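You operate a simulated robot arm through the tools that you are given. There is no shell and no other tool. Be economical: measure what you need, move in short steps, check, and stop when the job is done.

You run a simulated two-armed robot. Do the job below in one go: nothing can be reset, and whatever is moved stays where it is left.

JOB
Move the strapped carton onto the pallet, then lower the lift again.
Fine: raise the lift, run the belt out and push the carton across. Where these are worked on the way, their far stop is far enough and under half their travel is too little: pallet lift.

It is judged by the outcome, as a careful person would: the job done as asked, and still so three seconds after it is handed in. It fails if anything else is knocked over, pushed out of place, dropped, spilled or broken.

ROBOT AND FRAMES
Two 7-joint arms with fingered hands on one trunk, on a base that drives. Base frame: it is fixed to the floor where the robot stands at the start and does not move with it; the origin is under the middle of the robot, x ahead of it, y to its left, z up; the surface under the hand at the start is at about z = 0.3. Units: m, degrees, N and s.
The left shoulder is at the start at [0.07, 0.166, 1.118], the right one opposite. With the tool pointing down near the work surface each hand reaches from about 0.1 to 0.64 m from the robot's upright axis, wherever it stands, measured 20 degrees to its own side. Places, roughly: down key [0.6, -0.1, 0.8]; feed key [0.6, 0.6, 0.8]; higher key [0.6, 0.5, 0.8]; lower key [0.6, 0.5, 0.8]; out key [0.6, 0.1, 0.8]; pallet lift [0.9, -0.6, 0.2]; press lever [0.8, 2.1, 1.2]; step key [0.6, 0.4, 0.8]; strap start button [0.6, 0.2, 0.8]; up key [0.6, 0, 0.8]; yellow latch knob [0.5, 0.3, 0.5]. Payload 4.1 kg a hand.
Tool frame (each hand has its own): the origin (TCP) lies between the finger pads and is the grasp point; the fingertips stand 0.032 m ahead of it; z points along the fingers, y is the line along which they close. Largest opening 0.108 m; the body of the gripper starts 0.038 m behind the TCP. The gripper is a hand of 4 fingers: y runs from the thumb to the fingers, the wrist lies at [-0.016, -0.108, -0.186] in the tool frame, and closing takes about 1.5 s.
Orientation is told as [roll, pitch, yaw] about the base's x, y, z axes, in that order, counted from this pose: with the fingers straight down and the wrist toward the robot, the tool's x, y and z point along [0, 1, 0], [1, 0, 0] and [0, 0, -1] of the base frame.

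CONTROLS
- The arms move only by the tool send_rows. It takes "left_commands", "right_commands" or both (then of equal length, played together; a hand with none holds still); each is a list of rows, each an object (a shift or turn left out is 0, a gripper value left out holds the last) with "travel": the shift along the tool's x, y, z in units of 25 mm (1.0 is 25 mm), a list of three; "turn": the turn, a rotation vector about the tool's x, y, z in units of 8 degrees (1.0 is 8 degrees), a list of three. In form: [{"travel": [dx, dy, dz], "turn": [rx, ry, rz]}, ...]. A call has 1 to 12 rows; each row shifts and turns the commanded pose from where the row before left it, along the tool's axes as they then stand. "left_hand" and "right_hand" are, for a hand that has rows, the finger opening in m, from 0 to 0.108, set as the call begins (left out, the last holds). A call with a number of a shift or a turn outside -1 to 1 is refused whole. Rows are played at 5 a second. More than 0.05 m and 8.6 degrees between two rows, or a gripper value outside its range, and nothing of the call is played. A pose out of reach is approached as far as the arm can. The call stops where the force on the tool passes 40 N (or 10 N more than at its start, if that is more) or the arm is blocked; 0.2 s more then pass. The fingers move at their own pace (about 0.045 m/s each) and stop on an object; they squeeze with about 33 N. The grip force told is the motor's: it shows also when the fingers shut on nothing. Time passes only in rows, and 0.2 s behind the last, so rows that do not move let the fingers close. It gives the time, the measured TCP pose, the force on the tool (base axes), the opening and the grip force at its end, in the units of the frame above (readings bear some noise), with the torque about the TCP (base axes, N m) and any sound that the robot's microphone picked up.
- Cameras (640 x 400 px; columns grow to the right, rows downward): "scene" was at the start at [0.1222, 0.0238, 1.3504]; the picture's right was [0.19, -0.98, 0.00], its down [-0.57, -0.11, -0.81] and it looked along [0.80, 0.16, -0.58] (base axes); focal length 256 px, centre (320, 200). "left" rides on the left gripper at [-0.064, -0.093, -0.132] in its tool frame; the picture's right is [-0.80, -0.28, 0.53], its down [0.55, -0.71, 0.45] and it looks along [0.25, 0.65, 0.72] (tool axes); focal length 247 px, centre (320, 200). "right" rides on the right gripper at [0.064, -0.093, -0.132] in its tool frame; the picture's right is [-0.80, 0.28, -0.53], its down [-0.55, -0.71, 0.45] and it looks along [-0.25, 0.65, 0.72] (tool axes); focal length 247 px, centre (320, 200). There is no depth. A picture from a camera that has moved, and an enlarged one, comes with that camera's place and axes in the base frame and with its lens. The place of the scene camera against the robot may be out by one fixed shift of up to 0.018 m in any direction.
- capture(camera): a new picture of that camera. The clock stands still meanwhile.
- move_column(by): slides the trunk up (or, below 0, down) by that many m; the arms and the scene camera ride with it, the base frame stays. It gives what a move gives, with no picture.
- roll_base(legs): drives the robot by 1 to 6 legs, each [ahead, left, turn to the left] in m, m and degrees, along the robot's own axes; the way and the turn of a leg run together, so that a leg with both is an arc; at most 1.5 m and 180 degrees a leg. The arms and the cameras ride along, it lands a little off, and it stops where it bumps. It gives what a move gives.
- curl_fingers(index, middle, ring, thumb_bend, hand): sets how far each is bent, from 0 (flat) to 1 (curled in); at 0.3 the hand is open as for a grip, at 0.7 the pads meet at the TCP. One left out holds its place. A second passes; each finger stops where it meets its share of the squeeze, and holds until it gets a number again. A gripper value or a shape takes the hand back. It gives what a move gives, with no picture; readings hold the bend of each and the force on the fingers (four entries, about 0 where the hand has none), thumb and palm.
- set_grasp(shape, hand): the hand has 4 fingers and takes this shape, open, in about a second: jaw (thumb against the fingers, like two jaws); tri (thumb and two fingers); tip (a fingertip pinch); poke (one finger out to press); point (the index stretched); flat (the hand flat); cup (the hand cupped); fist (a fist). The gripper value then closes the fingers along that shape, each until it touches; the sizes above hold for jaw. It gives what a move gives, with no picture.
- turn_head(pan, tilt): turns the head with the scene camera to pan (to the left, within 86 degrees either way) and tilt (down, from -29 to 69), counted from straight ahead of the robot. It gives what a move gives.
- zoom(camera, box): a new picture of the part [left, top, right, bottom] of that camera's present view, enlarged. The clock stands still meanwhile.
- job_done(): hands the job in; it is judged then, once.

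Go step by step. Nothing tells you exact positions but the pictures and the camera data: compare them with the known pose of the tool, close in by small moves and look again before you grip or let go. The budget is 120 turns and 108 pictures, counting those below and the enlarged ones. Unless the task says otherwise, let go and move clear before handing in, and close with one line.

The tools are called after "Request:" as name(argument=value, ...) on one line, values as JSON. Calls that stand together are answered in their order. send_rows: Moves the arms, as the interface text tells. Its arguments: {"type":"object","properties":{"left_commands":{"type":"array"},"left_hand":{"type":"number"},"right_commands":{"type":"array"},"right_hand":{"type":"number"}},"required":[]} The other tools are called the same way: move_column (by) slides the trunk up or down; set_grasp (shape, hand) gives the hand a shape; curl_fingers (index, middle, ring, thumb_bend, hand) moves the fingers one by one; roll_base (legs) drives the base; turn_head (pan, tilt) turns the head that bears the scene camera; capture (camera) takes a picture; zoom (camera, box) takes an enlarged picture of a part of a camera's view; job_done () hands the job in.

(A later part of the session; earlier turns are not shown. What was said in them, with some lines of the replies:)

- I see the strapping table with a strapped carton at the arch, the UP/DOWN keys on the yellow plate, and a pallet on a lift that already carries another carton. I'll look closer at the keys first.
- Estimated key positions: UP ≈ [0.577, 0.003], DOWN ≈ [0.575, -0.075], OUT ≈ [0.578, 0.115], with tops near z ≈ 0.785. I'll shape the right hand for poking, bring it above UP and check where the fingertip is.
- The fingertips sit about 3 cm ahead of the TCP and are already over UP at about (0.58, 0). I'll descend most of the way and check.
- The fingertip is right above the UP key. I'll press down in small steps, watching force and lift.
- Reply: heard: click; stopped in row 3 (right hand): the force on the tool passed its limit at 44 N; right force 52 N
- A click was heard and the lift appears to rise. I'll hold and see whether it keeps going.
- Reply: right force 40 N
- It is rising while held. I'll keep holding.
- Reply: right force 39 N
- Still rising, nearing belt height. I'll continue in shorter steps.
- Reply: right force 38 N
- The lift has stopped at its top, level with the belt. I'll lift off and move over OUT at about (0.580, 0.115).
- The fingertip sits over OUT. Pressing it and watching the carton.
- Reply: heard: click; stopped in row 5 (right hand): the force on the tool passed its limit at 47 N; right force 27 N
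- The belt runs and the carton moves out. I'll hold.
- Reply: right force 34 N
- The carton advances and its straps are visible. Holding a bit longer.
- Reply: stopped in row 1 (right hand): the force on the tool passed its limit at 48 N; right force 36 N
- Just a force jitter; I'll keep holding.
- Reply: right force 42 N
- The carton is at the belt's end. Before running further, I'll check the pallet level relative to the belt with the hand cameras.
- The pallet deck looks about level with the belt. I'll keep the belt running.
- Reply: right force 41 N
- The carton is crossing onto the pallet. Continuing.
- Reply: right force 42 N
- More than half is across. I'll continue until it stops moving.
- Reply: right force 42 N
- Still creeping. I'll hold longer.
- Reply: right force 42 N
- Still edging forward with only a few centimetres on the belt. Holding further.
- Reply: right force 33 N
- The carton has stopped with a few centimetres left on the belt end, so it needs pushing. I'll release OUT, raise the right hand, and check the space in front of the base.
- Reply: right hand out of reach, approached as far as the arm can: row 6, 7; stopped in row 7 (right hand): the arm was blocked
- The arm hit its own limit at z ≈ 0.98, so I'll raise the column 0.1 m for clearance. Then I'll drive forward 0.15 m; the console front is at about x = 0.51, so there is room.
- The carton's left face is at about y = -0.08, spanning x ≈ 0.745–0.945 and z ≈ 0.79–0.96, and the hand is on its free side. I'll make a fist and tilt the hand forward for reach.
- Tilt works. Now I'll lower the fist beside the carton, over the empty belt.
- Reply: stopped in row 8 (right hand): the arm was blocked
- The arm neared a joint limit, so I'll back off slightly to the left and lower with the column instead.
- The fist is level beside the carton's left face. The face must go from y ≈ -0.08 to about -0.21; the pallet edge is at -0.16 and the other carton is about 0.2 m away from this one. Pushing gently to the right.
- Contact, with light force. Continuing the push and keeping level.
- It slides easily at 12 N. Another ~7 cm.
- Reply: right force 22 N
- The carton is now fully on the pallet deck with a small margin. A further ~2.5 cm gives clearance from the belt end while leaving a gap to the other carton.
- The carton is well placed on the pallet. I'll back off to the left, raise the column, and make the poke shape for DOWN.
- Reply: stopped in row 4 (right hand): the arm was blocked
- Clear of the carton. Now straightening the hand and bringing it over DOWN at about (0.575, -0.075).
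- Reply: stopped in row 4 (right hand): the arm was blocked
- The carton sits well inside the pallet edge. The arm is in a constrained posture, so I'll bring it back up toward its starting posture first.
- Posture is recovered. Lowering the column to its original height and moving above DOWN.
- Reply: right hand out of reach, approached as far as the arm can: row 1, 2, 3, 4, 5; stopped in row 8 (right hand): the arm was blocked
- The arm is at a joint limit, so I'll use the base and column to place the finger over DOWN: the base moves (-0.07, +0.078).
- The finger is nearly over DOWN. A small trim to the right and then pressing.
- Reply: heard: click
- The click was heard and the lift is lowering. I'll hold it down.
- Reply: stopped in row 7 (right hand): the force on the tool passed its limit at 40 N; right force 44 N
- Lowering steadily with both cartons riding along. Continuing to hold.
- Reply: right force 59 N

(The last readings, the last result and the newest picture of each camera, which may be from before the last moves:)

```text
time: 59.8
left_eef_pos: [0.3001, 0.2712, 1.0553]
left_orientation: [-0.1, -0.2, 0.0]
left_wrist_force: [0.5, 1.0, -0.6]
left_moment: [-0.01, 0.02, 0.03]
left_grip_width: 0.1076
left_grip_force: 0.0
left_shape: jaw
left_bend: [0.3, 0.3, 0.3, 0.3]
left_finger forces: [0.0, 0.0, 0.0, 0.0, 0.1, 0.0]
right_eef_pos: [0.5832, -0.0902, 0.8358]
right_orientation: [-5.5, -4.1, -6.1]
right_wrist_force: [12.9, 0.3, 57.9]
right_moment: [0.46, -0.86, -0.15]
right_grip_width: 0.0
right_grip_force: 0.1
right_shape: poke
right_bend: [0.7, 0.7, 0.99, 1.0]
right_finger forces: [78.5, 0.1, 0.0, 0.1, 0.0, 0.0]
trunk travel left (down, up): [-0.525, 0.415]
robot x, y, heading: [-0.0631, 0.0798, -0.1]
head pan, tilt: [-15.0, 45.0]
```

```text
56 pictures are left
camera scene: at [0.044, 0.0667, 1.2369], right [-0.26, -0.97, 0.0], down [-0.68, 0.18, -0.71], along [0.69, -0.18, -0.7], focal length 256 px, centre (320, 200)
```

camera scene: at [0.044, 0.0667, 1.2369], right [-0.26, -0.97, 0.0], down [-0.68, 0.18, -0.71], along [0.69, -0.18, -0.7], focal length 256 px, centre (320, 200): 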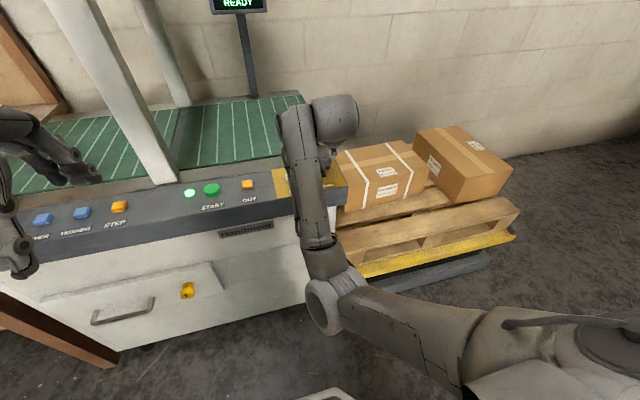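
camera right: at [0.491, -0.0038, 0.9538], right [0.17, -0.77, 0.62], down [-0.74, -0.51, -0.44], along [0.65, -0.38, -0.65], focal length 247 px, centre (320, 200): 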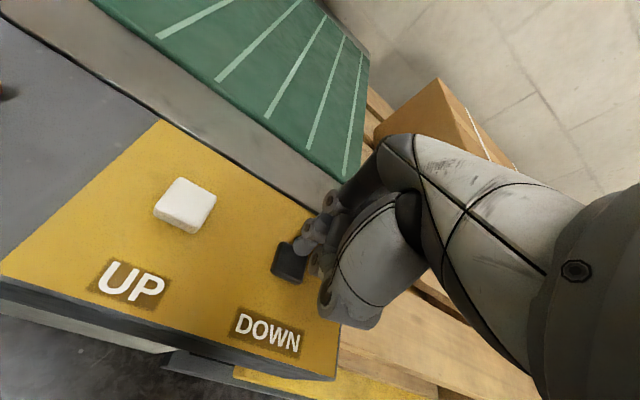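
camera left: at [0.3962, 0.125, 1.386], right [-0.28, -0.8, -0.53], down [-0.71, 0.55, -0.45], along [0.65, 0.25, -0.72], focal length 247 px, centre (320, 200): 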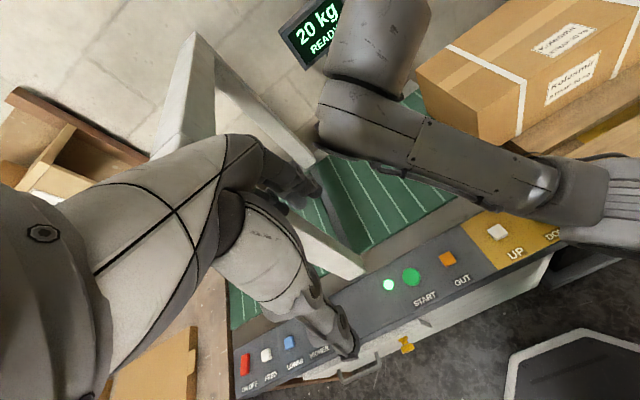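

Nearly at the bottom; holding on with slightly less pressure.

Request:
send_rows(right_commands=[{"travel": [0, 0, -0.05]}, {}, {}, {}, {}, {}, {}, {}])

Request:
capture(camera="scene")

```text
time: 61.6
left_eef_pos: [0.2999, 0.2696, 1.0546]
left_orientation: [-0.1, -0.3, 0.1]
left_wrist_force: [-0.8, 0.4, 1.3]
left_moment: [0.03, -0.01, -0.01]
left_grip_width: 0.1076
left_grip_force: 0.1
left_shape: jaw
left_bend: [0.3, 0.3, 0.3, 0.3]
left_finger forces: [0.1, 0.0, 0.0, 0.0, 0.1, 0.1]
right_eef_pos: [0.5834, -0.0926, 0.8343]
right_orientation: [-5.6, -3.7, -6.2]
right_wrist_force: [8.7, -0.4, 30.2]
right_moment: [-0.01, 0.27, -0.04]
right_grip_width: 0.0
right_grip_force: 0.2
right_shape: poke
right_bend: [0.7, 0.7, 0.99, 1.0]
right_finger forces: [25.5, 0.1, 0.0, 0.0, 0.0, 0.1]
trunk travel left (down, up): [-0.525, 0.415]
robot x, y, heading: [-0.0663, 0.0821, 0.2]
head pan, tilt: [-15.0, 45.0]
```

```text
55 pictures are left
camera scene: at [0.0445, 0.0665, 1.2368], right [-0.26, -0.97, 0.0], down [-0.68, 0.18, -0.71], along [0.69, -0.18, -0.7], focal length 256 px, centre (320, 200)
```

scene: 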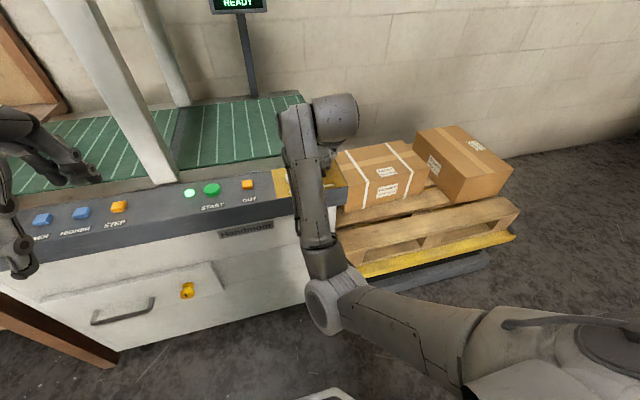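

The lift has stopped moving, seemingly at the bottom. I'll lift off the key and compare.

Request:
move_column(by=0.25)

Request:
turn_head(pan=-25, tilt=45)

Request:
capture(camera="scene")

Request:
capture(camera="right")

```text
time: 64.1
left_eef_pos: [0.3034, 0.2692, 1.3054]
left_orientation: [0.1, 0.0, 0.0]
left_wrist_force: [-0.1, 0.2, -0.4]
left_moment: [-0.04, -0.03, -0.01]
left_grip_width: 0.1077
left_grip_force: 0.0
left_shape: jaw
left_bend: [0.3, 0.3, 0.3, 0.3]
left_finger forces: [0.0, 0.0, 0.0, 0.0, 0.0, 0.0]
right_eef_pos: [0.5859, -0.0941, 1.0808]
right_orientation: [-5.4, -3.4, -6.1]
right_wrist_force: [-0.1, -0.4, 0.1]
right_moment: [0.0, -0.04, 0.02]
right_grip_width: 0.0
right_grip_force: 0.1
right_shape: poke
right_bend: [0.7, 0.7, 0.99, 1.0]
right_finger forces: [0.0, 0.1, 0.1, 0.0, 0.0, 0.0]
trunk travel left (down, up): [-0.775, 0.165]
robot x, y, heading: [-0.0656, 0.078, 0.1]
head pan, tilt: [-15.0, 45.0]
```

```text
time: 64.9
left_eef_pos: [0.3034, 0.2694, 1.3039]
left_orientation: [0.0, 0.1, 0.0]
left_wrist_force: [0.0, -0.4, -0.1]
left_moment: [-0.02, -0.03, -0.01]
left_grip_width: 0.1076
left_grip_force: 0.1
left_shape: jaw
left_bend: [0.3, 0.3, 0.3, 0.3]
left_finger forces: [0.0, 0.0, 0.0, 0.0, 0.1, 0.0]
right_eef_pos: [0.5848, -0.0938, 1.0804]
right_orientation: [-5.4, -3.4, -6.2]
right_wrist_force: [0.4, 1.0, 0.4]
right_moment: [0.02, -0.02, 0.01]
right_grip_width: 0.0001
right_grip_force: 0.1
right_shape: poke
right_bend: [0.7, 0.7, 0.99, 1.0]
right_finger forces: [0.0, 0.0, 0.0, 0.0, 0.1, 0.1]
trunk travel left (down, up): [-0.775, 0.165]
robot x, y, heading: [-0.0623, 0.0778, -0.0]
head pan, tilt: [-25.0, 45.0]
```

```text
54 pictures are left
camera scene: at [0.0437, 0.052, 1.4862], right [-0.42, -0.91, 0.0], down [-0.64, 0.3, -0.71], along [0.64, -0.3, -0.71], focal length 256 px, centre (320, 200)
```

scene: 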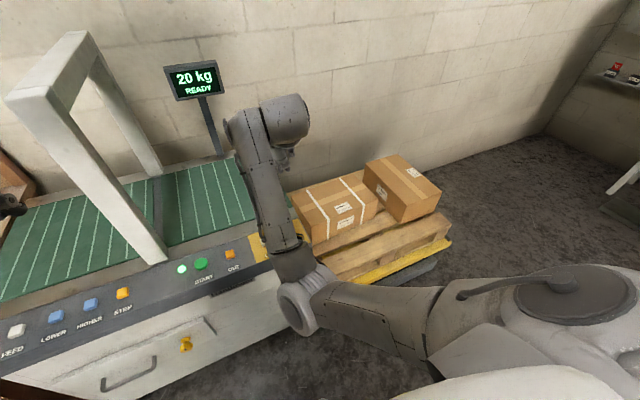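

```text
53 pictures are left
camera right: at [0.4931, -0.0073, 1.2], right [0.17, -0.77, 0.62], down [-0.74, -0.51, -0.43], along [0.65, -0.39, -0.65], focal length 247 px, centre (320, 200)
```

right: 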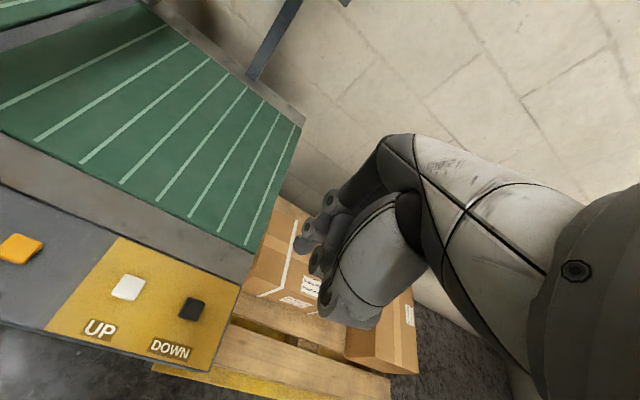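

The lift is back at its starting height: the platform edge works out at about the same z in the first and latest pictures. Both cartons sit steady on the pallet and the arm is clear, so I'm handing in.

Request:
job_done()

```text
The job is handed in.
```

The strapped carton is on the pallet and the lift is lowered again; nothing was knocked over or dropped, and the other carton is still in its place.
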